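You operate a simulated robot arm through the tools that you are given. There is no shell and no other tool.

You are at the controls of a simulated robot arm. One attempt, no reset.

JOB
Swap the jet nozzle for the fan nozzle, then give the sprayer pump 4 full strokes.
Fine: stand the jet nozzle in the nozzle rack; the filler cap stays tight.

Only the result counts: the job must be done as asked and must still hold three seconds after the hand-in. Knocking over, shifting, dropping, spilling or breaking anything else fails it. Lids that push on must go on centred and level and be pressed home; caps that screw on are set level and turned clockwise until they are tight.

ROBOT AND FRAMES
A 6-joint arm with a three-finger gripper, fixed in place. Base frame: the origin is on the floor under the middle of its stand, x ahead of it, y to its left, z up. Readings come in m, degrees, newtons and seconds.
It reaches about 1.213 m from its shoulder. Its first joint turns from -166.0 to 166.0 degrees. Payload 4.89 kg.
The TCP is the grasp point between the finger pads, 0.03 m short of the fingertips. In the tool frame z runs along the fingers and y along their closing line. The gripper opens to 0.164 m; its body begins 0.125 m behind the TCP.
Orientation is told as [roll, pitch, yaw] about the base's x, y, z axes, in that order, counted from this pose: with the fingers straight down and closing along the base's y, the tool's x points along the base's -x, its y along +y and its z along -z.

CONTROLS
- The arm moves only by the tool servo_tool. Its argument "targets" is a list of rows, each an object of numbers (a shift or turn left out is 0, a gripper value left out holds the last): "tx", "ty", "tz": the shift along the tool's x, y, z in units of 100 mm (1.0 is 100 mm); "ax", "ay", "az": the turn, a rotation vector about the tool's x, y, z in units of 120 degrees (1.0 is 120 degrees); "fingers": the opening, from 0 (shut) to 1 (fully open). In form: [{"tx": .., "ty": .., "tz": .., "ax": .., "ay": .., "az": .., "fingers": ..}, ...]. A call has 1 to 20 rows; each row is the pose to reach, as a shift and turn from the pose commanded when the call began, along the tool's axes at that moment. A call with a number of a shift or a turn outside -1 to 1 is refused whole. Rows are played at 5 a second. More than 0.05 m and 8.6 degrees between two rows, or a gripper value outside its range, and nothing of the call is played. Where a pose cannot be reached the arm comes as near as it can. A force on the tool above 40 N (or 10 N above the force at the start of the call, whichever is more), or a blocked arm, ends the call early, and 0.2 s more pass. The fingers move at their own pace (about 0.108 m/s each) and stop on an object; they squeeze with about 35 N. The grip force told is the motor's: it shows also when the fingers shut on nothing. Time passes only in rows, and 0.2 s behind the last, so rows that repeat a pose let the fingers close. It gives the time, the measured TCP pose, the force on the tool (base axes), the opening and the grip force at its end, in the units of the frame above (readings bear some noise), with the torque about the TCP (base axes, N m) and any sound that the robot's microphone picked up.
- Cameras (640 x 400 px; columns grow to the right, rows downward): "scene" is fixed at [0.2194, -0.6498, 1.5832]; the picture's right is [0.61, -0.79, 0.00], its down [-0.25, -0.19, -0.95] and it looks along [0.75, 0.58, -0.31] (base axes); focal length 354 px, centre (320, 200). "wrist" rides on the gripper at [0.076, -0.002, -0.152] in the tool frame; the picture's right is [0.02, 1.00, 0.00], its down [-0.88, 0.02, -0.47] and it looks along [-0.47, 0.01, 0.88] (tool axes); focal length 247 px, centre (320, 200). There is no depth. A picture from a camera that has moved, and an enlarged one, comes with that camera's place and axes in the base frame and with its lens.
- capture(camera): a new picture of that camera. It takes no simulated time.
- slide_trunk(by): moves the trunk up (or, below 0, down) by that many m; the arm rides with it, the base frame stays. It gives what a move gives, with no picture.
- inspect(camera, box): a new picture of the part [left, top, right, bottom] of that camera's present view, enlarged. It takes no simulated time.
- finish_job(): hands the job in; it is judged then, once.

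Places have to be worked out from the pictures, the camera data and where the tool is seen. Open the gripper and draw the arm clear of the work before you hand the job in, unless the task says otherwise.

The tools are called after "Call:" by a JSON object that holds its "fn" and its "kwargs". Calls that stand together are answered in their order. servo_tool: Moves the arm, as the interface text tells. Its arguments: {"type":"object","properties":{"targets":{"type":"array","items":{"type":"object","properties":{"tx":{"type":"number"},"ty":{"type":"number"},"tz":{"type":"number"},"ax":{"type":"number"},"ay":{"type":"number"},"az":{"type":"number"},"fingers":{"type":"number"}}}}},"required":["targets"]} The other tools are called the same way: slide_trunk (by) moves the trunk up or down; capture (camera) takes a picture; inspect (camera, box) takes an enlarged picture of a part of a camera's view; finish_job () hands the job in.

At the start:

```text
t: 0.0
tcp_pos: [0.6315, -0.0825, 1.3196]
tcp_rot: [-0.1, -0.1, -0.1]
force: [0.1, 0.0, -0.7]
torque: [0.0, 0.0, 0.0]
gripper_width: 0.164
gripper_force: 0.0
trunk travel left (down, up): [-0.175, 0.215]
```

scene: 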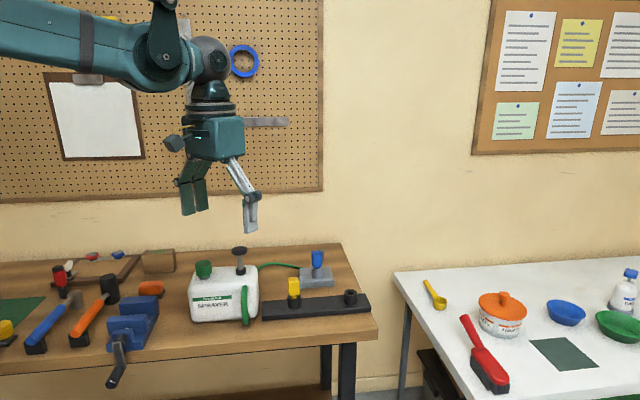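
wrist: 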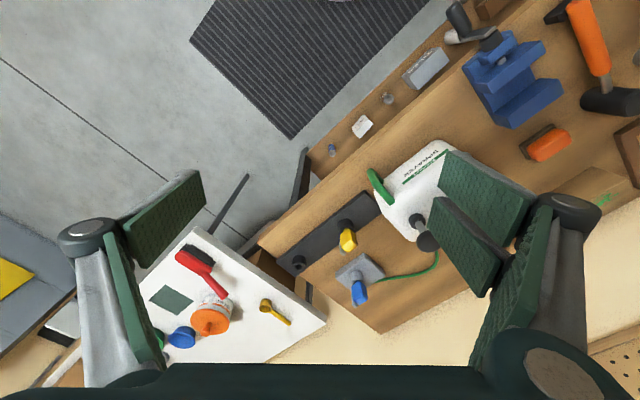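

I start by looking closely at the sprayer area in both cameras to work out where things are.

Call:
{"fn": "inspect", "kwargs": {"camera": "scene", "box": [170, 230, 390, 368]}}

Call:
{"fn": "inspect", "kwargs": {"camera": "wrist", "box": [240, 130, 480, 320]}}

```text
2.90 times, centred on (280, 299) of scene
camera zoom: at [0.2194, -0.6498, 1.5832], right [0.61, -0.79, 0.0], down [-0.25, -0.19, -0.95], along [0.75, 0.58, -0.31], focal length 1026 px, centre (436, -87)
```

zoom: 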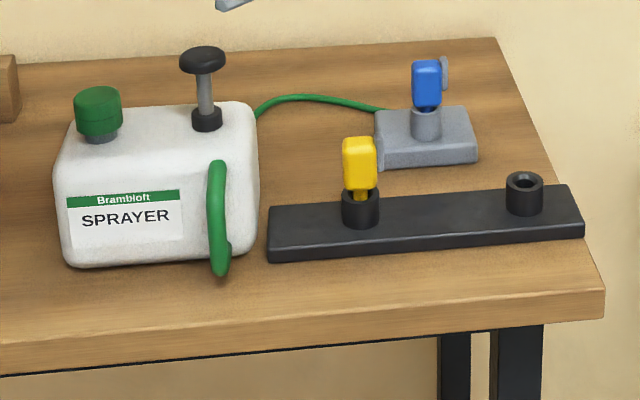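

```text
2.11 times, centred on (360, 225) of wrist
camera zoom: at [0.5549, -0.0847, 1.4747], right [-0.02, 1.0, 0.0], down [0.88, 0.02, 0.47], along [0.47, 0.01, -0.88], focal length 520 px, centre (236, 147)
```

zoom: 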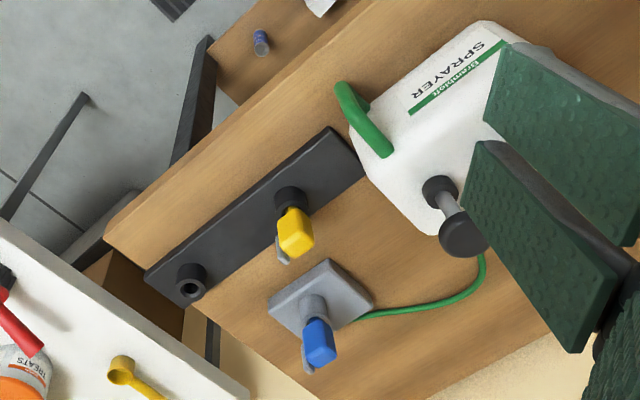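

The blue nozzle sits on the grey block fed by the green hose, so it should be the fitted one. The yellow one is in the black rack, with an empty rack socket near (1.04, -0.135, 0.96), and the pump knob is near (0.81, 0.10, 1.13). I move the arm forward, staying high, for a closer look.

Call:
{"fn": "servo_tool", "kwargs": {"targets": [{"tx": -0.4}, {"tx": -0.8}, {"tx": -1.0}, {"tx": -1.0}]}}

Call:
{"fn": "servo_tool", "kwargs": {"targets": [{"tx": -0.4}, {"tx": -0.8}, {"tx": -1.0}, {"tx": -1.0}]}}

Call:
{"fn": "capture", "kwargs": {"camera": "wrist"}}

Call:
{"fn": "capture", "kwargs": {"camera": "scene"}}

```text
t: 1.0
tcp_pos: [0.7334, -0.0827, 1.3216]
tcp_rot: [0.0, 0.0, -0.1]
force: [1.3, 0.3, -0.5]
torque: [0.0, 0.2, 0.0]
gripper_width: 0.1641
gripper_force: 0.1
trunk travel left (down, up): [-0.175, 0.215]
```

```text
t: 2.0
tcp_pos: [0.8316, -0.0836, 1.3207]
tcp_rot: [0.1, 0.1, 0.0]
force: [0.4, 0.2, -2.1]
torque: [-0.01, 0.2, 0.01]
gripper_width: 0.1639
gripper_force: 0.0
trunk travel left (down, up): [-0.175, 0.215]
```

```text
taken
camera wrist: at [0.7553, -0.0849, 1.4738], right [-0.02, 1.0, 0.0], down [0.88, 0.02, 0.47], along [0.47, 0.01, -0.88], focal length 247 px, centre (320, 200)
```

wrist: 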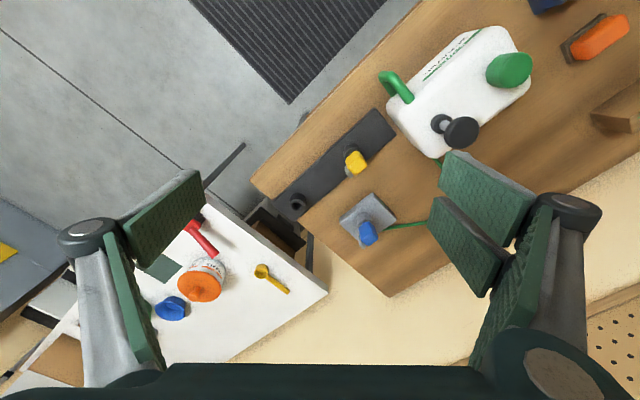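

```text
taken
```

scene: 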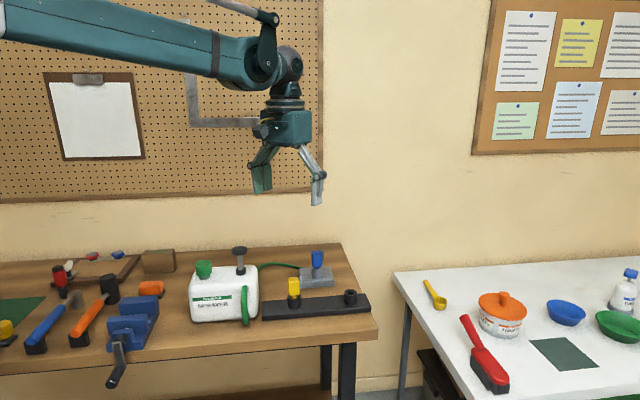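

The wrist camera now sees both nozzles well; I zoom in on the nozzle area.

Call:
{"fn": "inspect", "kwargs": {"camera": "wrist", "box": [260, 80, 480, 280]}}

Call:
{"fn": "inspect", "kwargs": {"camera": "scene", "box": [280, 235, 370, 300]}}

Call:
{"fn": "inspect", "kwargs": {"camera": "scene", "box": [255, 265, 380, 330]}}

Call:
{"fn": "inspect", "kwargs": {"camera": "scene", "box": [180, 235, 280, 330]}}

```text
2.00 times, centred on (370, 180) of wrist
camera zoom: at [0.7553, -0.0849, 1.4738], right [-0.02, 1.0, 0.0], down [0.88, 0.02, 0.47], along [0.47, 0.01, -0.88], focal length 494 px, centre (220, 240)
```

zoom: 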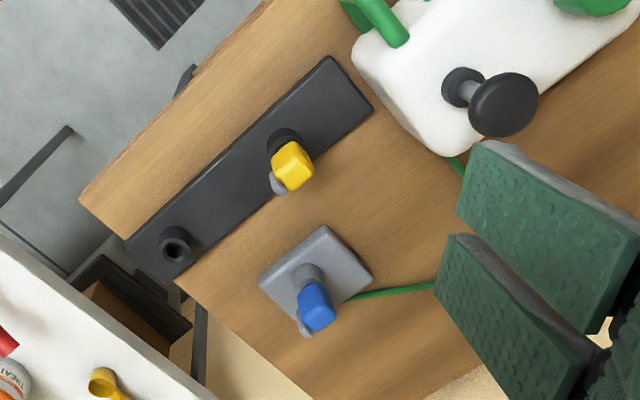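

```text
6.15 times, centred on (325, 268) of scene
camera zoom: at [0.2194, -0.6498, 1.5832], right [0.61, -0.79, 0.0], down [-0.25, -0.19, -0.95], along [0.75, 0.58, -0.31], focal length 2179 px, centre (289, -215)
```

zoom: 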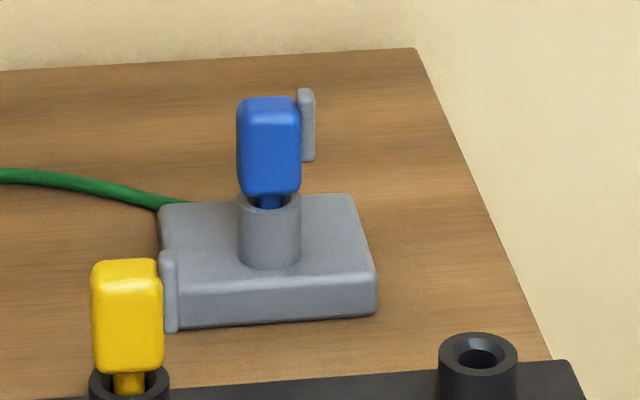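

```text
5.12 times, centred on (318, 298) of scene
camera zoom: at [0.2194, -0.6498, 1.5832], right [0.61, -0.79, 0.0], down [-0.25, -0.19, -0.95], along [0.75, 0.58, -0.31], focal length 1813 px, centre (333, -299)
```

zoom: 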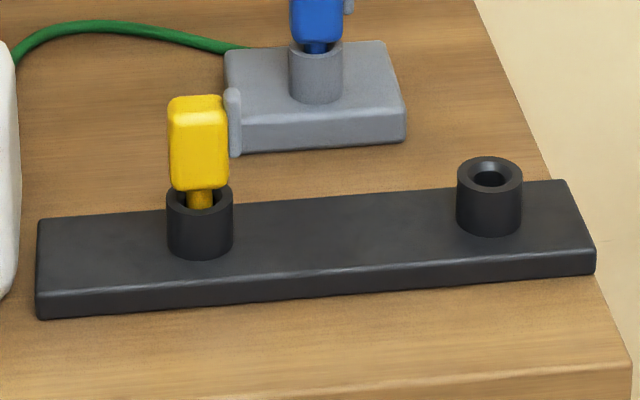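

```text
4.21 times, centred on (230, 282) of scene
camera zoom: at [0.2194, -0.6498, 1.5832], right [0.61, -0.79, 0.0], down [-0.25, -0.19, -0.95], along [0.75, 0.58, -0.31], focal length 1491 px, centre (699, -147)
```

zoom: 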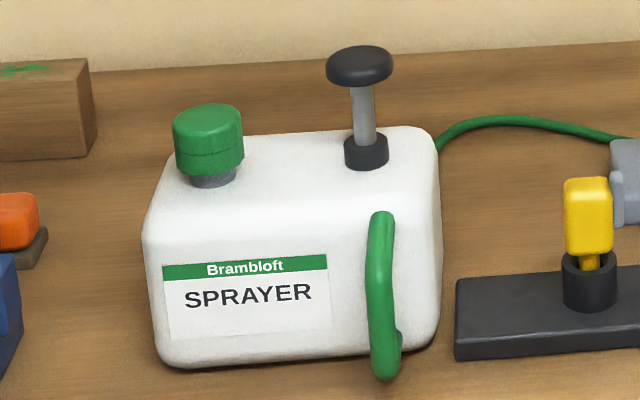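

The blocks appear to be about 36 mm wide and 46 mm tall, and each has a stem sitting in its collar. I estimate blue at (1.083, 0.032, top 1.027) and yellow at (0.917, -0.009, top 1.015), and I go closer to see their exact shape and orientation.

Call:
{"fn": "servo_tool", "kwargs": {"targets": [{"tx": -0.3, "tz": 0.2, "ty": 0.1}, {"tx": -0.6, "tz": 0.4, "ty": 0.2}, {"tx": -0.9, "tz": 0.6, "ty": 0.3}, {"tx": -0.9, "tz": 0.6, "ty": 0.3}]}}

Call:
{"fn": "servo_tool", "kwargs": {"targets": [{"tx": -0.2, "tz": 0.3, "ty": 0.1}, {"tx": -0.4, "tz": 0.6, "ty": 0.2}, {"tx": -0.6, "tz": 0.9, "ty": 0.24}, {"tx": -0.6, "tz": 0.9, "ty": 0.24}]}}

Call:
{"fn": "capture", "kwargs": {"camera": "wrist"}}

Call:
{"fn": "inspect", "kwargs": {"camera": "wrist", "box": [220, 80, 440, 240]}}

```text
t: 3.0
tcp_pos: [0.9233, -0.0526, 1.2623]
tcp_rot: [0.1, 0.1, -0.1]
force: [1.3, -0.1, -0.7]
torque: [-0.02, 0.21, -0.02]
gripper_width: 0.164
gripper_force: 0.1
trunk travel left (down, up): [-0.175, 0.215]
```

```text
t: 4.0
tcp_pos: [0.9829, -0.0276, 1.1713]
tcp_rot: [0.0, 0.0, 0.0]
force: [1.0, 0.7, -0.8]
torque: [0.02, 0.14, 0.0]
gripper_width: 0.1638
gripper_force: 0.1
trunk travel left (down, up): [-0.175, 0.215]
```

```text
taken
camera wrist: at [0.9066, -0.0303, 1.3246], right [-0.02, 1.0, 0.0], down [0.88, 0.02, 0.47], along [0.47, 0.01, -0.88], focal length 247 px, centre (320, 200)
```

wrist: 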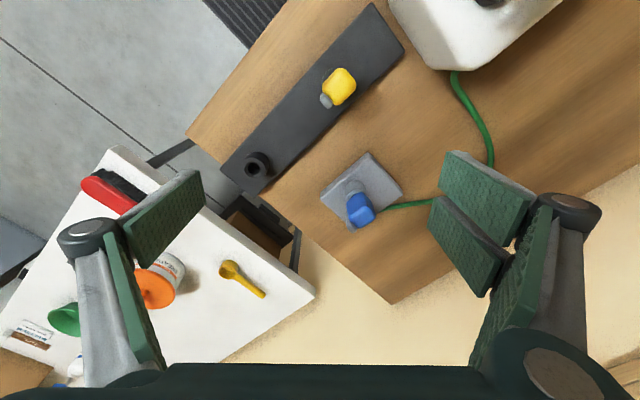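

```text
2.50 times, centred on (330, 160) of wrist
camera zoom: at [0.9066, -0.0303, 1.3246], right [-0.02, 1.0, 0.0], down [0.88, 0.02, 0.47], along [0.47, 0.01, -0.88], focal length 617 px, centre (295, 300)
```

zoom: 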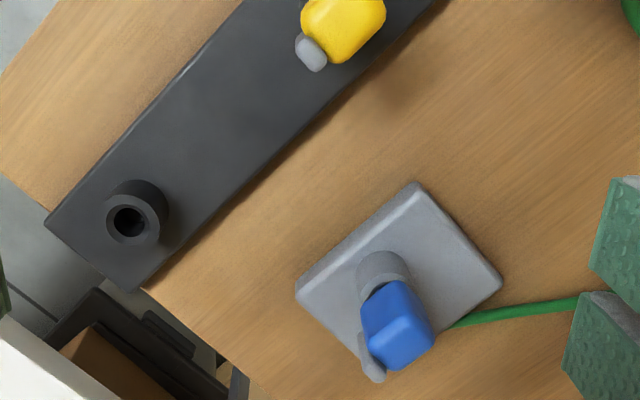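

Both nozzles carry a grey tab facing along the rack direction. I zoom further in on each nozzle and socket to look for slots or locks.

Call:
{"fn": "inspect", "kwargs": {"camera": "wrist", "box": [310, 140, 420, 240]}}

Call:
{"fn": "inspect", "kwargs": {"camera": "wrist", "box": [300, 50, 380, 120]}}

Call:
{"fn": "inspect", "kwargs": {"camera": "wrist", "box": [220, 130, 300, 200]}}

Call:
{"fn": "inspect", "kwargs": {"camera": "scene", "box": [300, 245, 340, 275]}}

Call:
{"fn": "inspect", "kwargs": {"camera": "scene", "box": [275, 270, 315, 320]}}

```text
4.00 times, centred on (365, 190) of wrist
camera zoom: at [0.9066, -0.0303, 1.3246], right [-0.02, 1.0, 0.0], down [0.88, 0.02, 0.47], along [0.47, 0.01, -0.88], focal length 988 px, centre (140, 240)
```

zoom: 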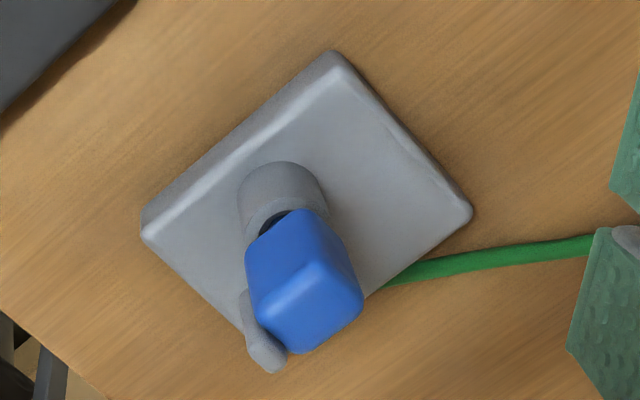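

```text
5.71 times, centred on (340, 85) of wrist
camera zoom: at [0.9066, -0.0303, 1.3246], right [-0.02, 1.0, 0.0], down [0.88, 0.02, 0.47], along [0.47, 0.01, -0.88], focal length 1411 px, centre (206, 857)
```

zoom: 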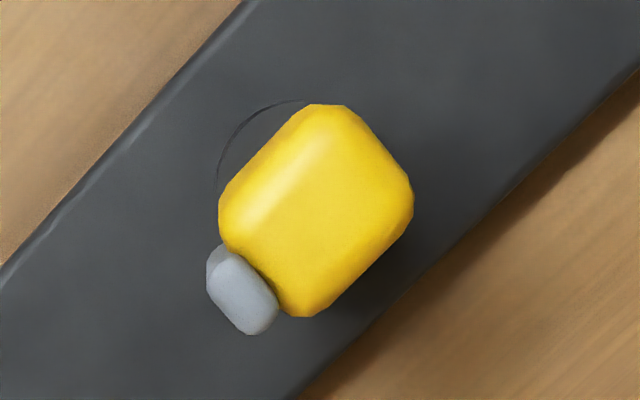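

```text
5.71 times, centred on (260, 165) of wrist
camera zoom: at [0.9066, -0.0303, 1.3246], right [-0.02, 1.0, 0.0], down [0.88, 0.02, 0.47], along [0.47, 0.01, -0.88], focal length 1411 px, centre (663, 400)
```

zoom: 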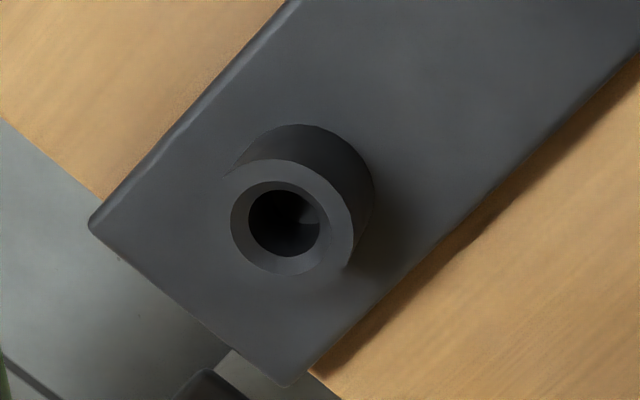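

```text
13.33 times, centred on (320, 260) of scene
camera zoom: at [0.2194, -0.6498, 1.5832], right [0.61, -0.79, 0.0], down [-0.25, -0.19, -0.95], along [0.75, 0.58, -0.31], focal length 4722 px, centre (320, -600)
```

zoom: 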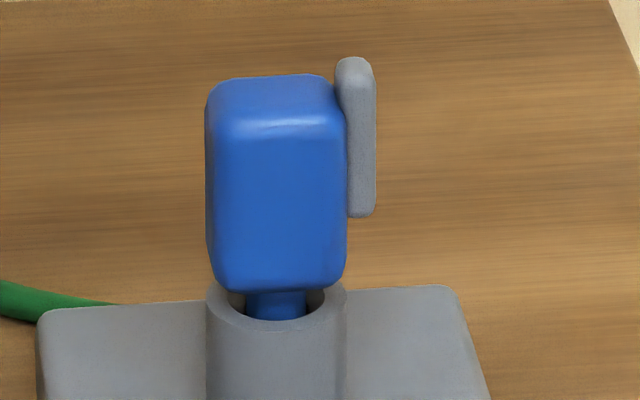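

```text
8.00 times, centred on (295, 295) of scene
camera zoom: at [0.2194, -0.6498, 1.5832], right [0.61, -0.79, 0.0], down [-0.25, -0.19, -0.95], along [0.75, 0.58, -0.31], focal length 2833 px, centre (520, -560)
```

zoom: 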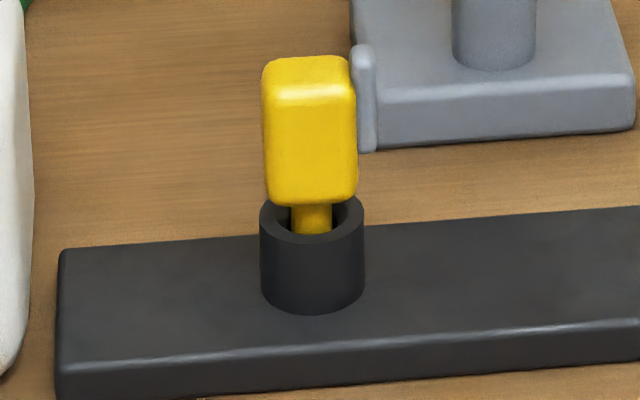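

The stems sit in round chamfered sockets, and the faces of both nozzles run along about ±45° in plan. I estimate blue at (1.091, 0.034) and yellow at (0.922, -0.010). I swing the gripper over the blue nozzle with a yaw of -44° so it closes on the two tab-free faces, and partly close the fingers.

Call:
{"fn": "servo_tool", "kwargs": {"targets": [{"tx": -0.13, "ty": 0.08, "az": 0.052, "fingers": 0.6}, {"tx": -0.26, "ty": 0.16, "az": 0.105}, {"tx": -0.4, "ty": 0.24, "az": 0.157}, {"tx": -0.54, "ty": 0.32, "az": 0.21}, {"tx": -0.68, "ty": 0.4, "az": 0.262}, {"tx": -0.8, "ty": 0.48, "az": 0.315}, {"tx": -0.94, "ty": 0.56, "az": 0.367}, {"tx": -0.94, "ty": 0.56, "az": 0.367}, {"tx": -0.94, "ty": 0.56, "az": 0.367}]}}

Call:
{"fn": "capture", "kwargs": {"camera": "wrist"}}

Call:
{"fn": "capture", "kwargs": {"camera": "scene"}}

```text
t: 6.0
tcp_pos: [1.0748, 0.0268, 1.1711]
tcp_rot: [0.0, -0.1, -44.1]
force: [-0.5, 0.3, -0.4]
torque: [0.0, 0.0, 0.0]
gripper_width: 0.0983
gripper_force: 0.1
trunk travel left (down, up): [-0.175, 0.215]
```

```text
taken
camera wrist: at [1.0195, 0.0793, 1.3242], right [0.68, 0.73, 0.0], down [0.65, -0.6, 0.47], along [0.35, -0.32, -0.88], focal length 247 px, centre (320, 200)
```

wrist: 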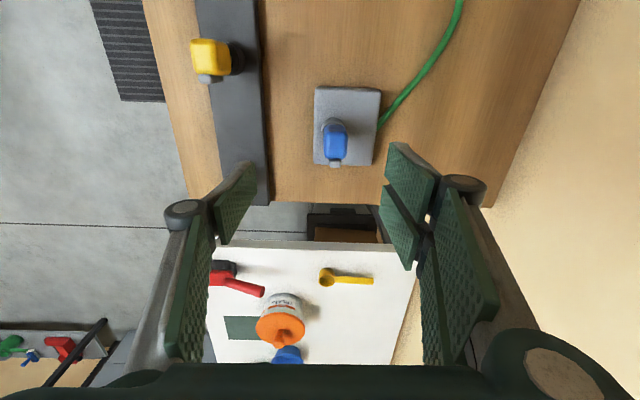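

```text
taken
```

scene: 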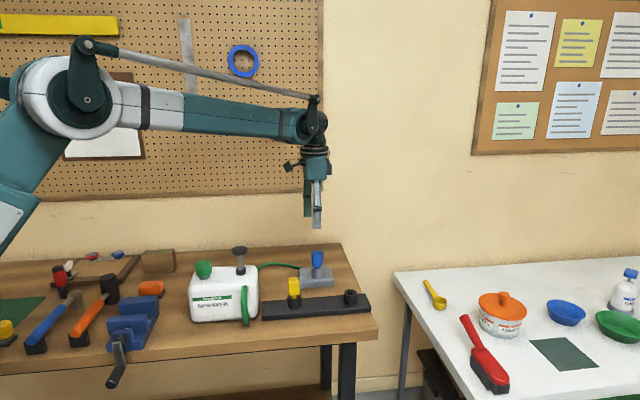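

The base block now looks square to the image, so yaw of about -44° is right. I zoom in to refine the position of blue.

Call:
{"fn": "inspect", "kwargs": {"camera": "wrist", "box": [290, 70, 400, 180]}}

Call:
{"fn": "inspect", "kwargs": {"camera": "wrist", "box": [180, 20, 280, 110]}}

```text
3.64 times, centred on (345, 125) of wrist
camera zoom: at [1.0195, 0.0793, 1.3242], right [0.68, 0.73, 0.0], down [0.65, -0.6, 0.47], along [0.35, -0.32, -0.88], focal length 898 px, centre (229, 473)
```

zoom: 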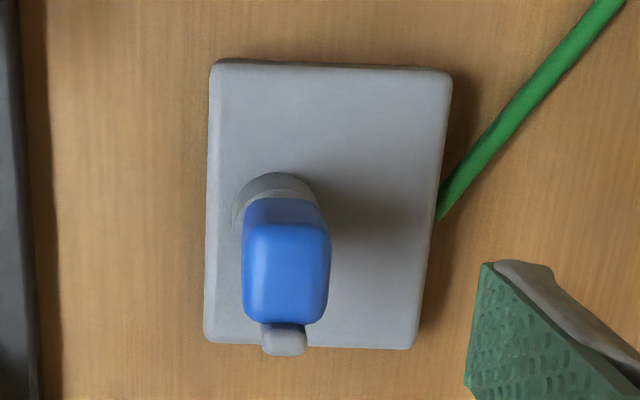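

```text
4.44 times, centred on (230, 65) of wrist
camera zoom: at [1.0195, 0.0793, 1.3242], right [0.68, 0.73, 0.0], down [0.65, -0.6, 0.47], along [0.35, -0.32, -0.88], focal length 1098 px, centre (720, 800)
```

zoom: 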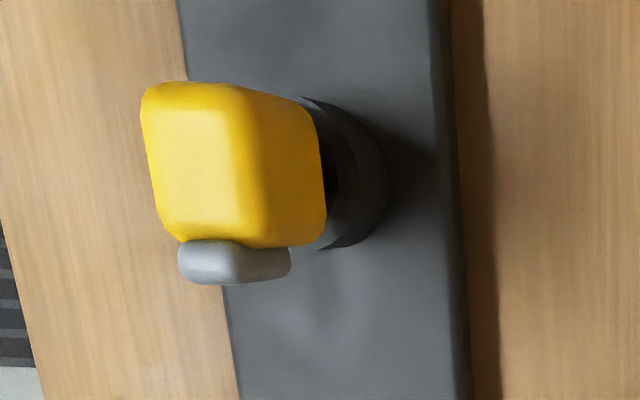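

Blue's top-face centre works out to about (1.094, 0.037). I centre over it and descend to TCP z of about 1.09, with the fingertips still above its top, to check the alignment.

Call:
{"fn": "servo_tool", "kwargs": {"targets": [{"tx": -0.03, "ty": 0.1, "tz": 0.2}, {"tx": -0.067, "ty": 0.19, "tz": 0.4}, {"tx": -0.067, "ty": 0.19, "tz": 0.6}, {"tx": -0.067, "ty": 0.19, "tz": 0.8}, {"tx": -0.067, "ty": 0.19, "tz": 0.8}]}}

Call:
{"fn": "capture", "kwargs": {"camera": "wrist"}}

Call:
{"fn": "inspect", "kwargs": {"camera": "scene", "box": [270, 150, 390, 300]}}

```text
t: 7.2
tcp_pos: [1.0935, 0.0378, 1.0913]
tcp_rot: [0.1, 0.0, -44.0]
force: [0.1, 0.3, -0.1]
torque: [0.01, 0.03, -0.01]
gripper_width: 0.0986
gripper_force: 0.0
trunk travel left (down, up): [-0.175, 0.215]
```

```text
taken
camera wrist: at [1.0371, 0.0889, 1.2443], right [0.68, 0.73, 0.0], down [0.65, -0.6, 0.47], along [0.35, -0.32, -0.88], focal length 247 px, centre (320, 200)
```

wrist: 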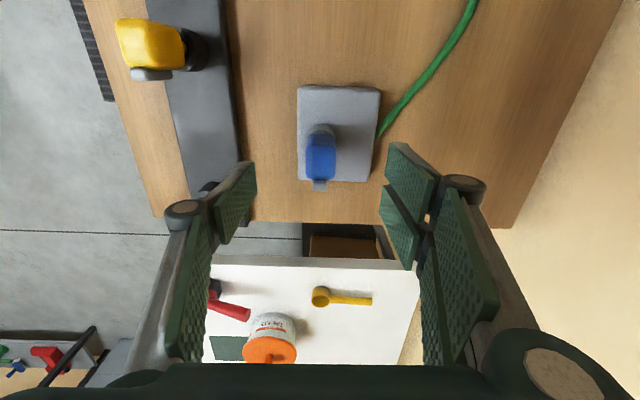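

```text
2.67 times, centred on (330, 225) of scene
camera zoom: at [0.2194, -0.6498, 1.5832], right [0.61, -0.79, 0.0], down [-0.25, -0.19, -0.95], along [0.75, 0.58, -0.31], focal length 944 px, centre (293, 133)
```

zoom: 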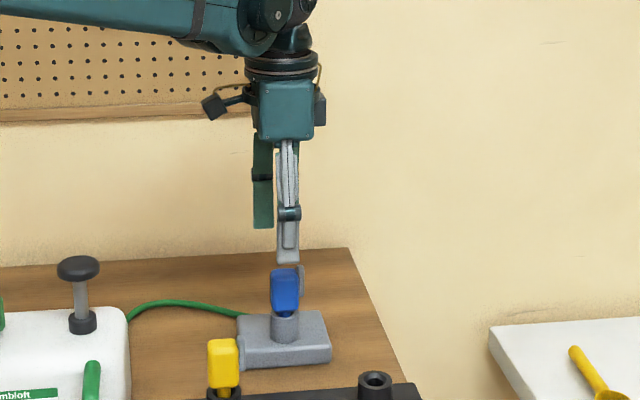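

I zoom in on blue again from this closer pose to refine its position.

Call:
{"fn": "inspect", "kwargs": {"camera": "wrist", "box": [270, 100, 390, 200]}}

```text
4.00 times, centred on (330, 150) of wrist
camera zoom: at [1.0371, 0.0889, 1.2443], right [0.68, 0.73, 0.0], down [0.65, -0.6, 0.47], along [0.35, -0.32, -0.88], focal length 988 px, centre (280, 400)
```

zoom: 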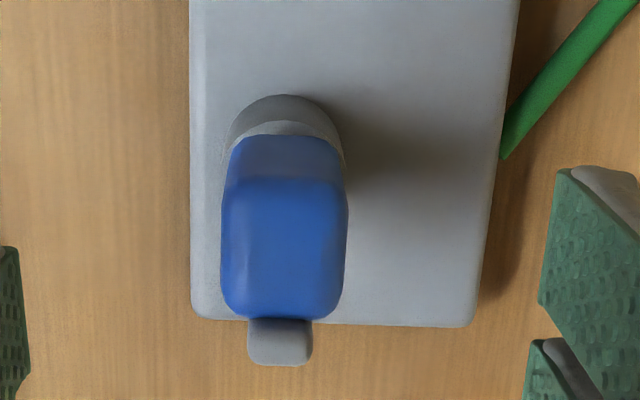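

Blue is aligned with the tool axis to within about 1 mm, and its block spans roughly z 0.978–1.030. I descend to TCP z of about 1.012 and close the fingers.

Call:
{"fn": "servo_tool", "kwargs": {"targets": [{"tz": 0.2}, {"tz": 0.4}, {"tz": 0.6}, {"tz": 0.79}, {"tz": 0.79}]}}

Call:
{"fn": "capture", "kwargs": {"camera": "wrist"}}

Call:
{"fn": "inspect", "kwargs": {"camera": "scene", "box": [280, 190, 370, 300]}}

```text
t: 8.4
tcp_pos: [1.0936, 0.036, 1.011]
tcp_rot: [-0.1, 0.0, -43.9]
force: [-0.2, 0.1, -0.1]
torque: [-0.02, 0.04, -0.01]
gripper_width: 0.0984
gripper_force: 0.0
trunk travel left (down, up): [-0.175, 0.215]
```

```text
taken
camera wrist: at [1.0375, 0.0883, 1.165], right [0.68, 0.73, 0.0], down [0.65, -0.6, 0.47], along [0.35, -0.32, -0.88], focal length 247 px, centre (320, 200)
```

wrist: 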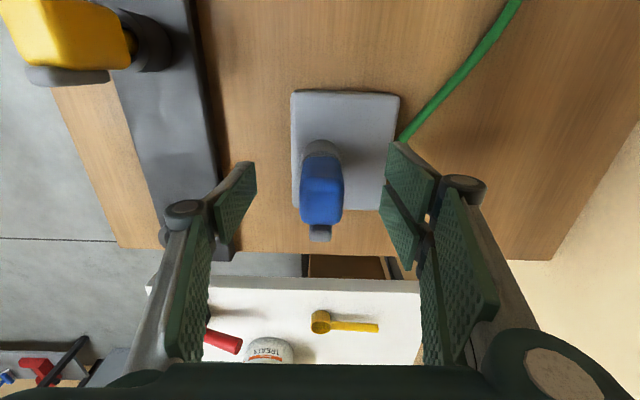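

```text
3.64 times, centred on (325, 245) of scene
camera zoom: at [0.2194, -0.6498, 1.5832], right [0.61, -0.79, 0.0], down [-0.25, -0.19, -0.95], along [0.75, 0.58, -0.31], focal length 1288 px, centre (302, 36)
```

zoom: 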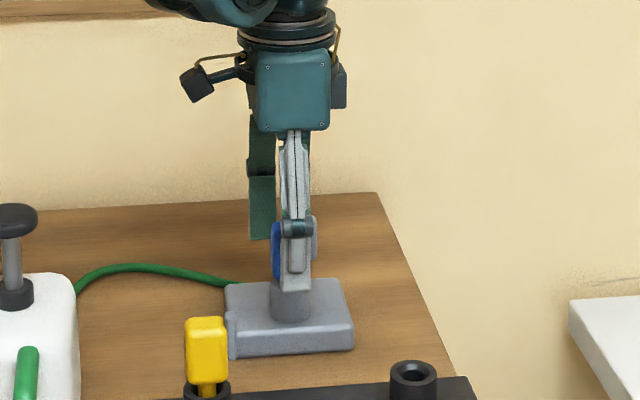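

The fingers straddle the blue block evenly. I close them.

Call:
{"fn": "servo_tool", "kwargs": {"targets": [{"fingers": 0.4}, {"fingers": 0.25}, {"fingers": 0.1}, {"fingers": 0.0}, {"fingers": 0.0}, {"fingers": 0.0}]}}

Call:
{"fn": "capture", "kwargs": {"camera": "wrist"}}

Call:
{"fn": "inspect", "kwargs": {"camera": "scene", "box": [280, 190, 370, 300]}}

```text
t: 9.8
tcp_pos: [1.0937, 0.0367, 1.0116]
tcp_rot: [0.1, -0.1, -44.1]
force: [0.3, 0.0, -0.1]
torque: [0.03, -0.01, 0.0]
gripper_width: 0.029
gripper_force: 35.5
trunk travel left (down, up): [-0.175, 0.215]
```

```text
taken
camera wrist: at [1.0374, 0.0883, 1.1653], right [0.68, 0.73, 0.0], down [0.65, -0.6, 0.47], along [0.35, -0.32, -0.88], focal length 247 px, centre (320, 200)
```

wrist: 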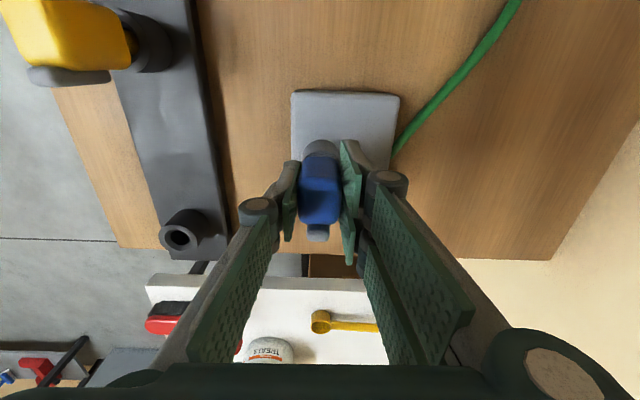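

```text
3.64 times, centred on (325, 245) of scene
camera zoom: at [0.2194, -0.6498, 1.5832], right [0.61, -0.79, 0.0], down [-0.25, -0.19, -0.95], along [0.75, 0.58, -0.31], focal length 1288 px, centre (302, 36)
```

zoom: 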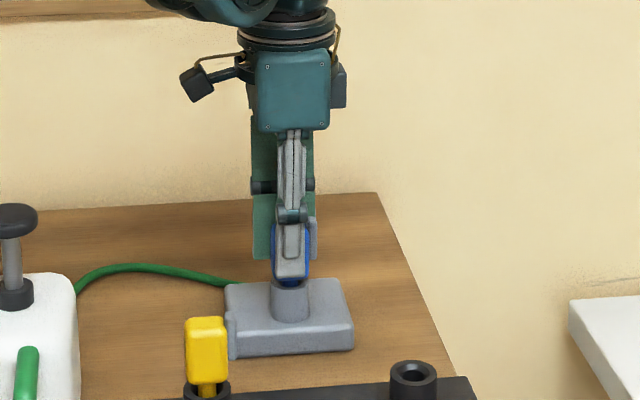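

It grips at 29 mm with 35 N, and there is no side load. I pull up gently by 5 mm and read the force to find out how the nozzle is held.

Call:
{"fn": "servo_tool", "kwargs": {"targets": [{"tz": -0.02}, {"tz": -0.04}, {"tz": -0.06}, {"tz": -0.06}]}}

Call:
{"fn": "inspect", "kwargs": {"camera": "scene", "box": [280, 190, 370, 300]}}

```text
t: 10.8
tcp_pos: [1.0933, 0.0362, 1.0183]
tcp_rot: [0.1, 0.0, -44.0]
force: [-0.7, 0.3, -0.9]
torque: [-0.03, 0.0, 0.03]
gripper_width: 0.029
gripper_force: 35.3
trunk travel left (down, up): [-0.175, 0.215]
```

```text
3.64 times, centred on (325, 245) of scene
camera zoom: at [0.2194, -0.6498, 1.5832], right [0.61, -0.79, 0.0], down [-0.25, -0.19, -0.95], along [0.75, 0.58, -0.31], focal length 1288 px, centre (302, 36)
```

zoom: 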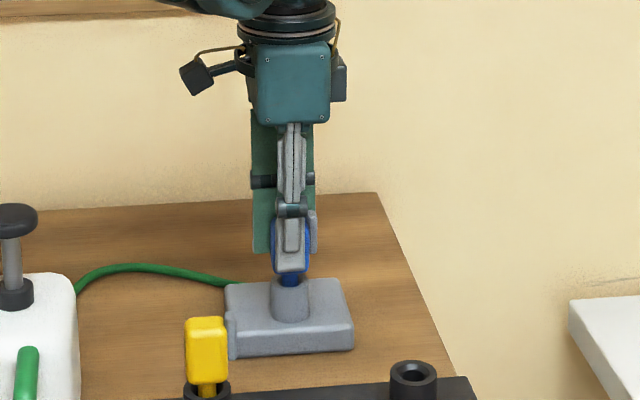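

The nozzle slides up freely, showing only its weight. I lift it clear.

Call:
{"fn": "servo_tool", "kwargs": {"targets": [{"tz": -0.1}, {"tz": -0.2}, {"tz": -0.35}, {"tz": -0.5}, {"tz": -0.7}, {"tz": -0.85}, {"tz": -0.85}]}}

Call:
{"fn": "inspect", "kwargs": {"camera": "scene", "box": [280, 170, 370, 300]}}

Call:
{"fn": "capture", "kwargs": {"camera": "wrist"}}

```text
t: 12.4
tcp_pos: [1.0941, 0.0364, 1.1034]
tcp_rot: [-0.1, -0.1, -44.0]
force: [0.2, -0.5, 0.5]
torque: [0.02, -0.01, 0.01]
gripper_width: 0.0291
gripper_force: 35.0
trunk travel left (down, up): [-0.175, 0.215]
```

```text
3.08 times, centred on (325, 235) of scene
camera zoom: at [0.2194, -0.6498, 1.5832], right [0.61, -0.79, 0.0], down [-0.25, -0.19, -0.95], along [0.75, 0.58, -0.31], focal length 1090 px, centre (305, 92)
```

zoom: 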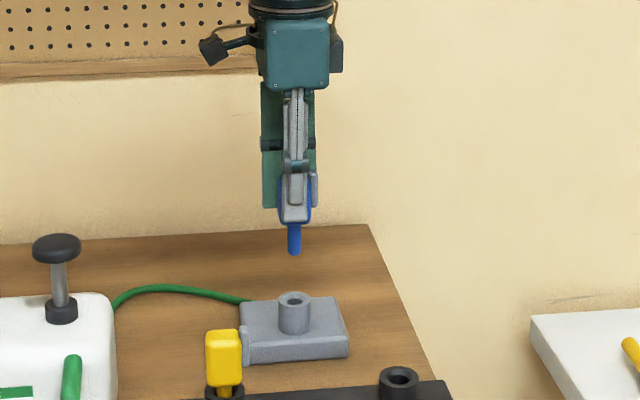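

```text
taken
camera wrist: at [1.0377, 0.0886, 1.2566], right [0.68, 0.73, 0.0], down [0.65, -0.6, 0.47], along [0.35, -0.32, -0.88], focal length 247 px, centre (320, 200)
```

wrist: 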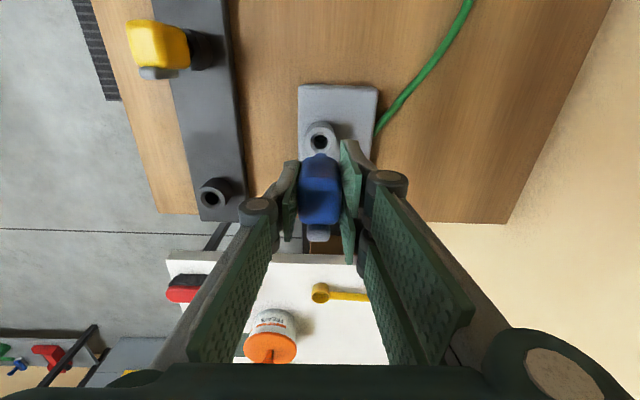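

The jet nozzle is out, with a plain round stem. Now I need the empty rack socket precisely, so I zoom in on it and on the holder hole, whose true position I know, to cross-calibrate.

Call:
{"fn": "inspect", "kwargs": {"camera": "wrist", "box": [180, 160, 260, 220]}}

Call:
{"fn": "inspect", "kwargs": {"camera": "wrist", "box": [285, 105, 365, 165]}}

Call:
{"fn": "inspect", "kwargs": {"camera": "scene", "box": [330, 280, 370, 310]}}

Call:
{"fn": "inspect", "kwargs": {"camera": "scene", "box": [300, 245, 340, 275]}}

```text
6.67 times, centred on (220, 190) of wrist
camera zoom: at [1.0377, 0.0886, 1.2566], right [0.68, 0.73, 0.0], down [0.65, -0.6, 0.47], along [0.35, -0.32, -0.88], focal length 1646 px, centre (987, 267)
```

zoom: 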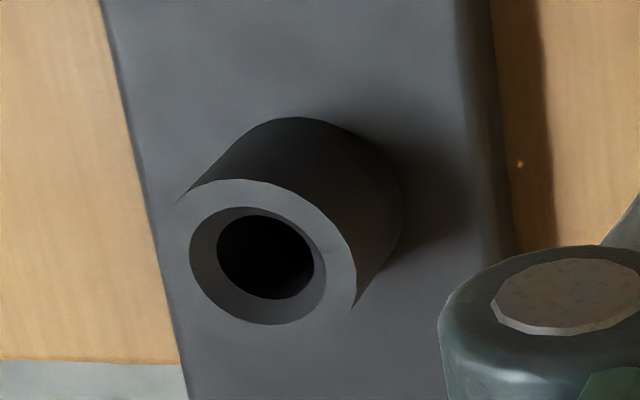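

```text
6.67 times, centred on (325, 135) of wrist
camera zoom: at [1.0377, 0.0886, 1.2566], right [0.68, 0.73, 0.0], down [0.65, -0.6, 0.47], along [0.35, -0.32, -0.88], focal length 1646 px, centre (287, 633)
```

zoom: 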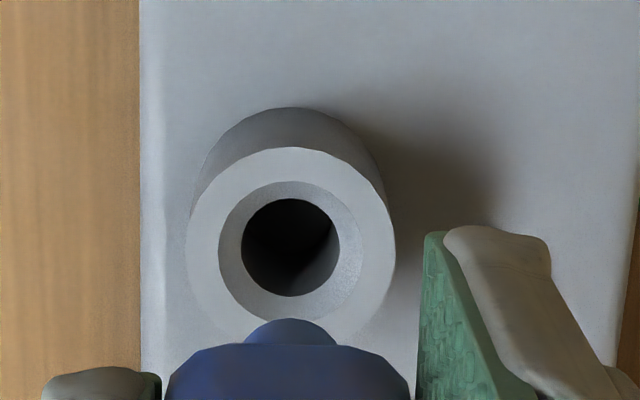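

```text
13.33 times, centred on (350, 295) of scene
camera zoom: at [0.2194, -0.6498, 1.5832], right [0.61, -0.79, 0.0], down [-0.25, -0.19, -0.95], along [0.75, 0.58, -0.31], focal length 4722 px, centre (-80, -1067)
```

zoom: 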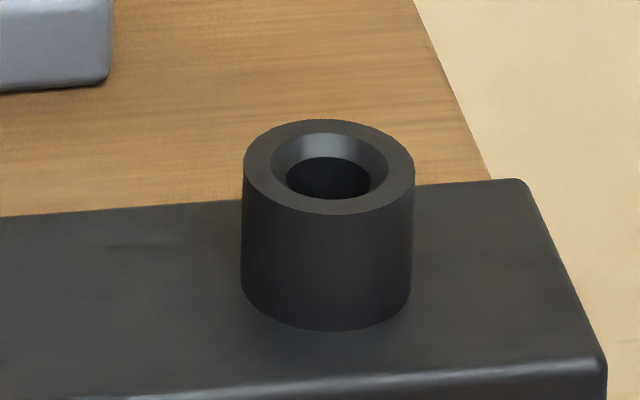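

```text
13.33 times, centred on (320, 260) of scene
camera zoom: at [0.2194, -0.6498, 1.5832], right [0.61, -0.79, 0.0], down [-0.25, -0.19, -0.95], along [0.75, 0.58, -0.31], focal length 4722 px, centre (320, -600)
```

zoom: 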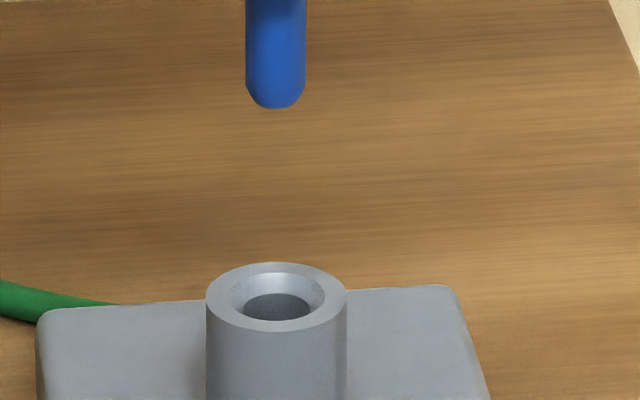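

Cross-calibrating with the holder gives a match within 0.5 mm and puts the empty rack socket at about (1.052, -0.132, top 0.955). Its hole is about 20 mm against a 15.6 mm stem. I carry the nozzle over it at this height.

Call:
{"fn": "servo_tool", "kwargs": {"targets": [{"tx": -0.15, "ty": -0.25}, {"tx": -0.3, "ty": -0.5}, {"tx": -0.45, "ty": -0.75}, {"tx": -0.45, "ty": -0.75}]}}

Call:
{"fn": "servo_tool", "kwargs": {"targets": [{"tx": -0.14, "ty": -0.25}, {"tx": -0.28, "ty": -0.5}, {"tx": -0.42, "ty": -0.75}, {"tx": -0.42, "ty": -0.75}, {"tx": -0.42, "ty": -0.75}]}}

Call:
{"fn": "capture", "kwargs": {"camera": "wrist"}}

Call:
{"fn": "inspect", "kwargs": {"camera": "scene", "box": [310, 220, 390, 320]}}

```text
t: 13.4
tcp_pos: [1.0733, -0.0488, 1.1028]
tcp_rot: [0.0, 0.1, -44.1]
force: [-1.1, -0.4, 0.4]
torque: [0.07, -0.03, 0.0]
gripper_width: 0.0292
gripper_force: 35.4
trunk travel left (down, up): [-0.175, 0.215]
```

```text
t: 14.6
tcp_pos: [1.0509, -0.1315, 1.1032]
tcp_rot: [0.1, 0.0, -44.0]
force: [0.8, -0.9, -0.7]
torque: [0.01, 0.0, 0.02]
gripper_width: 0.0291
gripper_force: 34.6
trunk travel left (down, up): [-0.175, 0.215]
```

```text
taken
camera wrist: at [0.9953, -0.0799, 1.2566], right [0.68, 0.73, 0.0], down [0.65, -0.6, 0.47], along [0.35, -0.32, -0.88], focal length 247 px, centre (320, 200)
```

wrist: 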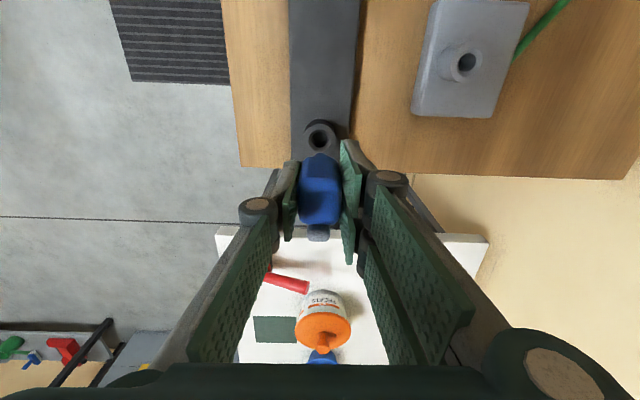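

```text
4.00 times, centred on (350, 270) of scene
camera zoom: at [0.2194, -0.6498, 1.5832], right [0.61, -0.79, 0.0], down [-0.25, -0.19, -0.95], along [0.75, 0.58, -0.31], focal length 1417 px, centre (200, -80)
```

zoom: 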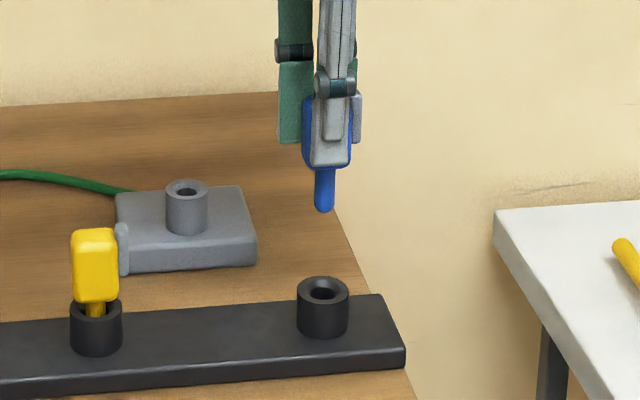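

It looks aligned from the scene side. I check the hole position from the wrist camera before lowering.

Call:
{"fn": "inspect", "kwargs": {"camera": "wrist", "box": [280, 105, 360, 165]}}

Call:
{"fn": "inspect", "kwargs": {"camera": "scene", "box": [325, 255, 375, 305]}}

```text
6.67 times, centred on (320, 135) of wrist
camera zoom: at [0.9953, -0.0799, 1.2566], right [0.68, 0.73, 0.0], down [0.65, -0.6, 0.47], along [0.35, -0.32, -0.88], focal length 1646 px, centre (320, 633)
```

zoom: 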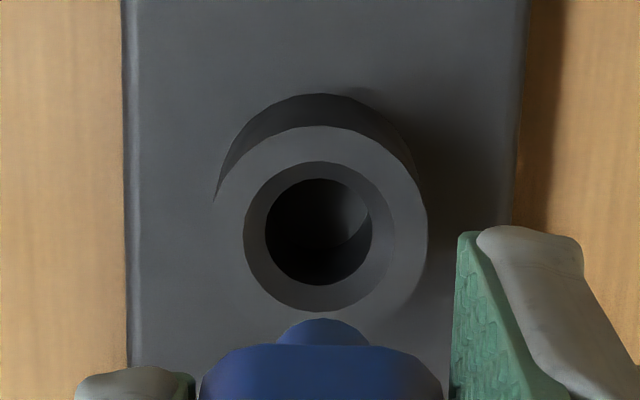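

```text
8.00 times, centred on (350, 280) of scene
camera zoom: at [0.2194, -0.6498, 1.5832], right [0.61, -0.79, 0.0], down [-0.25, -0.19, -0.95], along [0.75, 0.58, -0.31], focal length 2833 px, centre (80, -440)
```

zoom: 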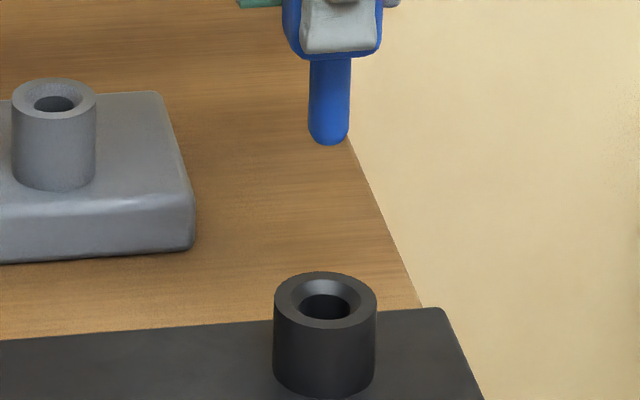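

The stem and hole are aligned to within about 2 mm, so I apply a small correction and lower it: first to just above the funnel, then into the hole.

Call:
{"fn": "servo_tool", "kwargs": {"targets": [{"tx": -0.02, "ty": -0.008, "tz": 0.2}, {"tx": -0.02, "ty": -0.008, "tz": 0.4}, {"tx": -0.02, "ty": -0.008, "tz": 0.6}, {"tx": -0.02, "ty": -0.008, "tz": 0.7}, {"tx": -0.02, "ty": -0.008, "tz": 0.8}, {"tx": -0.02, "ty": -0.008, "tz": 0.85}, {"tx": -0.02, "ty": -0.008, "tz": 0.85}]}}

Call:
{"fn": "inspect", "kwargs": {"camera": "scene", "box": [310, 240, 390, 320]}}

```text
t: 16.2
tcp_pos: [1.0519, -0.1335, 1.0185]
tcp_rot: [0.0, 0.0, -44.1]
force: [0.1, -0.6, 0.4]
torque: [0.01, 0.0, 0.01]
gripper_width: 0.0292
gripper_force: 35.4
trunk travel left (down, up): [-0.175, 0.215]
```

```text
5.00 times, centred on (350, 280) of scene
camera zoom: at [0.2194, -0.6498, 1.5832], right [0.61, -0.79, 0.0], down [-0.25, -0.19, -0.95], along [0.75, 0.58, -0.31], focal length 1771 px, centre (170, -200)
```

zoom: 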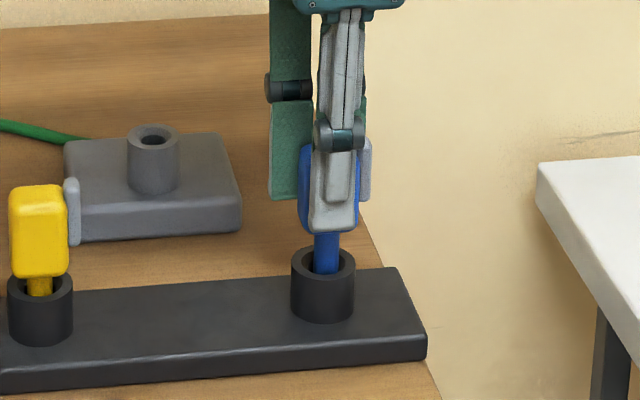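

The stem is in the socket and there is no contact force. I lower it in small steps toward the seat.

Call:
{"fn": "servo_tool", "kwargs": {"targets": [{"tz": 0.02}, {"tz": 0.04}, {"tz": 0.06}, {"tz": 0.07}, {"tz": 0.07}]}}

Call:
{"fn": "inspect", "kwargs": {"camera": "scene", "box": [270, 240, 370, 320]}}

```text
t: 17.4
tcp_pos: [1.0518, -0.1348, 1.011]
tcp_rot: [0.0, -0.1, -44.0]
force: [0.1, -0.2, -0.3]
torque: [-0.02, 0.0, -0.02]
gripper_width: 0.029
gripper_force: 35.0
trunk travel left (down, up): [-0.175, 0.215]
```

```text
5.00 times, centred on (320, 280) of scene
camera zoom: at [0.2194, -0.6498, 1.5832], right [0.61, -0.79, 0.0], down [-0.25, -0.19, -0.95], along [0.75, 0.58, -0.31], focal length 1771 px, centre (320, -200)
```

zoom: 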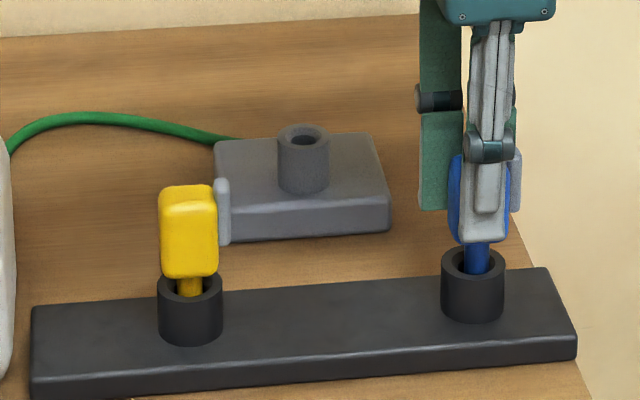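

There is no contact yet, and blue still sits higher than yellow does. I continue lowering in small steps.

Call:
{"fn": "servo_tool", "kwargs": {"targets": [{"tz": 0.015}, {"tz": 0.03}, {"tz": 0.045}, {"tz": 0.06}, {"tz": 0.06}]}}

Call:
{"fn": "inspect", "kwargs": {"camera": "scene", "box": [270, 240, 370, 320]}}

```text
t: 18.6
tcp_pos: [1.052, -0.1335, 1.0062]
tcp_rot: [0.0, -0.1, -44.0]
force: [0.1, -0.1, -0.6]
torque: [-0.02, -0.01, 0.0]
gripper_width: 0.029
gripper_force: 34.8
trunk travel left (down, up): [-0.175, 0.215]
```

```text
5.00 times, centred on (320, 280) of scene
camera zoom: at [0.2194, -0.6498, 1.5832], right [0.61, -0.79, 0.0], down [-0.25, -0.19, -0.95], along [0.75, 0.58, -0.31], focal length 1771 px, centre (320, -200)
```

zoom: 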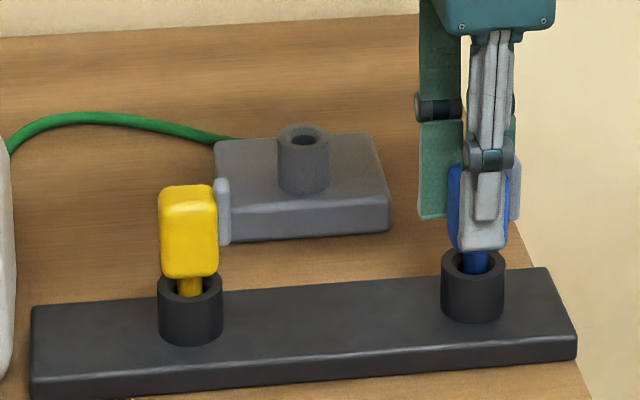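

Still no contact. I continue in 1 mm steps and watch the force.

Call:
{"fn": "servo_tool", "kwargs": {"targets": [{"tz": 0.01}, {"tz": 0.02}, {"tz": 0.03}, {"tz": 0.04}, {"tz": 0.04}]}}

Call:
{"fn": "inspect", "kwargs": {"camera": "scene", "box": [270, 240, 370, 320]}}

```text
t: 19.8
tcp_pos: [1.0519, -0.133, 1.001]
tcp_rot: [0.0, -0.1, -44.1]
force: [1.5, 0.3, 4.1]
torque: [-0.03, -0.1, 0.01]
gripper_width: 0.0289
gripper_force: 34.5
trunk travel left (down, up): [-0.175, 0.215]
```

```text
5.00 times, centred on (320, 280) of scene
camera zoom: at [0.2194, -0.6498, 1.5832], right [0.61, -0.79, 0.0], down [-0.25, -0.19, -0.95], along [0.75, 0.58, -0.31], focal length 1771 px, centre (320, -200)
```

zoom: 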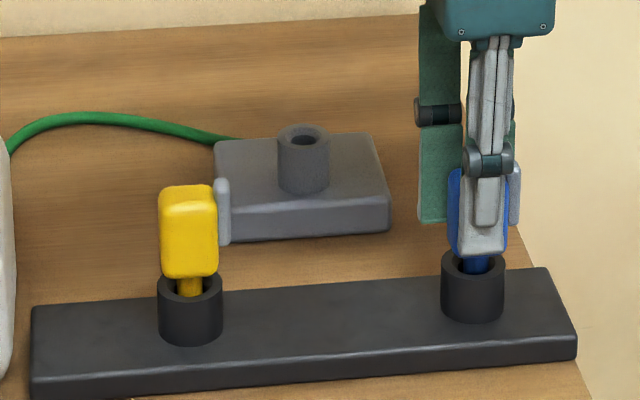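

There are 4 N of upward contact at TCP z of 1.001, so the jet nozzle is bottomed in the rack socket. I open the fingers and check that it stands.

Call:
{"fn": "servo_tool", "kwargs": {"targets": [{"tz": -0.003, "fingers": 0.25}, {"tz": -0.003, "fingers": 0.35}, {"tz": -0.003, "fingers": 0.5}, {"tz": -0.003, "fingers": 0.6}, {"tz": -0.003, "fingers": 0.6}]}}

Call:
{"fn": "inspect", "kwargs": {"camera": "scene", "box": [270, 240, 370, 320]}}

Call:
{"fn": "capture", "kwargs": {"camera": "wrist"}}

```text
t: 21.0
tcp_pos: [1.053, -0.1328, 1.0017]
tcp_rot: [0.0, 0.0, -44.0]
force: [0.3, -1.0, 0.2]
torque: [-0.02, 0.0, -0.01]
gripper_width: 0.0981
gripper_force: 0.0
trunk travel left (down, up): [-0.175, 0.215]
```

```text
5.00 times, centred on (320, 280) of scene
camera zoom: at [0.2194, -0.6498, 1.5832], right [0.61, -0.79, 0.0], down [-0.25, -0.19, -0.95], along [0.75, 0.58, -0.31], focal length 1771 px, centre (320, -200)
```

zoom: 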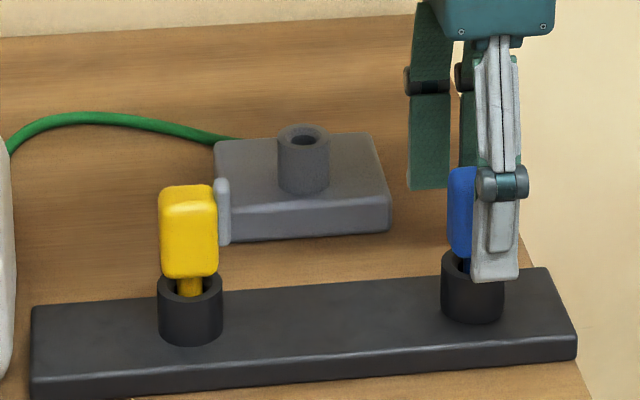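

```text
taken
camera wrist: at [0.9963, -0.0822, 1.1551], right [0.68, 0.73, 0.0], down [0.65, -0.6, 0.47], along [0.35, -0.32, -0.88], focal length 247 px, centre (320, 200)
```

wrist: 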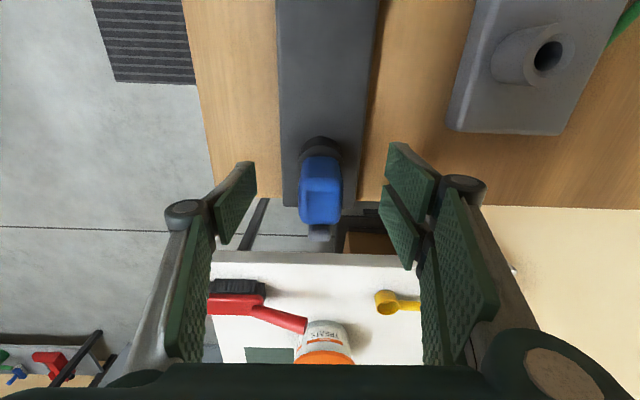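

The jet nozzle stands upright in the rack. I raise straight up and move along the rack toward the yellow fan nozzle.

Call:
{"fn": "servo_tool", "kwargs": {"targets": [{"tz": -0.2}, {"tz": -0.4}, {"tz": -0.7}, {"tz": -1.0}, {"tz": -1.0}]}}

Call:
{"fn": "servo_tool", "kwargs": {"targets": [{"tx": 0.3, "tz": -0.05}, {"tx": 0.6, "tz": -0.1}, {"tx": 0.85, "tz": -0.1}, {"tx": 0.85, "tz": -0.1}]}}

Call:
{"fn": "capture", "kwargs": {"camera": "wrist"}}

Call:
{"fn": "inspect", "kwargs": {"camera": "scene", "box": [210, 160, 390, 330]}}

```text
t: 22.2
tcp_pos: [1.0528, -0.1336, 1.1025]
tcp_rot: [0.0, 0.0, -44.0]
force: [-0.8, 0.0, 0.9]
torque: [0.02, -0.06, -0.02]
gripper_width: 0.0984
gripper_force: 0.0
trunk travel left (down, up): [-0.175, 0.215]
```

```text
t: 23.2
tcp_pos: [0.9897, -0.0743, 1.1125]
tcp_rot: [0.0, 0.0, -43.9]
force: [-1.0, 0.1, 1.4]
torque: [-0.04, -0.09, 0.01]
gripper_width: 0.0984
gripper_force: 0.0
trunk travel left (down, up): [-0.175, 0.215]
```

```text
taken
camera wrist: at [0.9342, -0.0225, 1.2654], right [0.68, 0.73, 0.0], down [0.65, -0.6, 0.47], along [0.35, -0.32, -0.88], focal length 247 px, centre (320, 200)
```

wrist: 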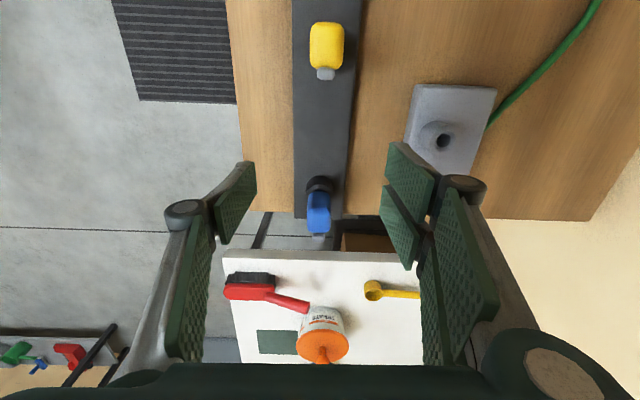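

```text
2.35 times, centred on (300, 245) of scene
camera zoom: at [0.2194, -0.6498, 1.5832], right [0.61, -0.79, 0.0], down [-0.25, -0.19, -0.95], along [0.75, 0.58, -0.31], focal length 833 px, centre (367, 94)
```

zoom: 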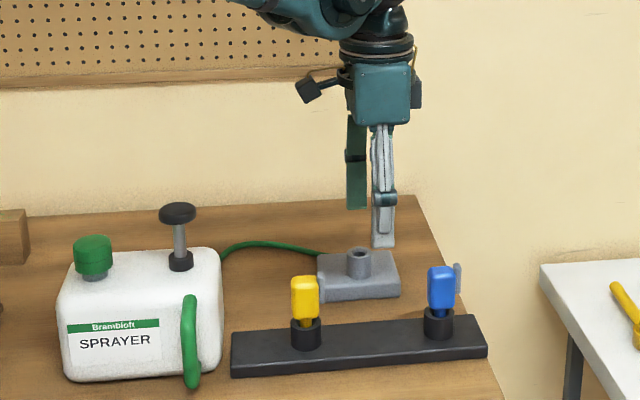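

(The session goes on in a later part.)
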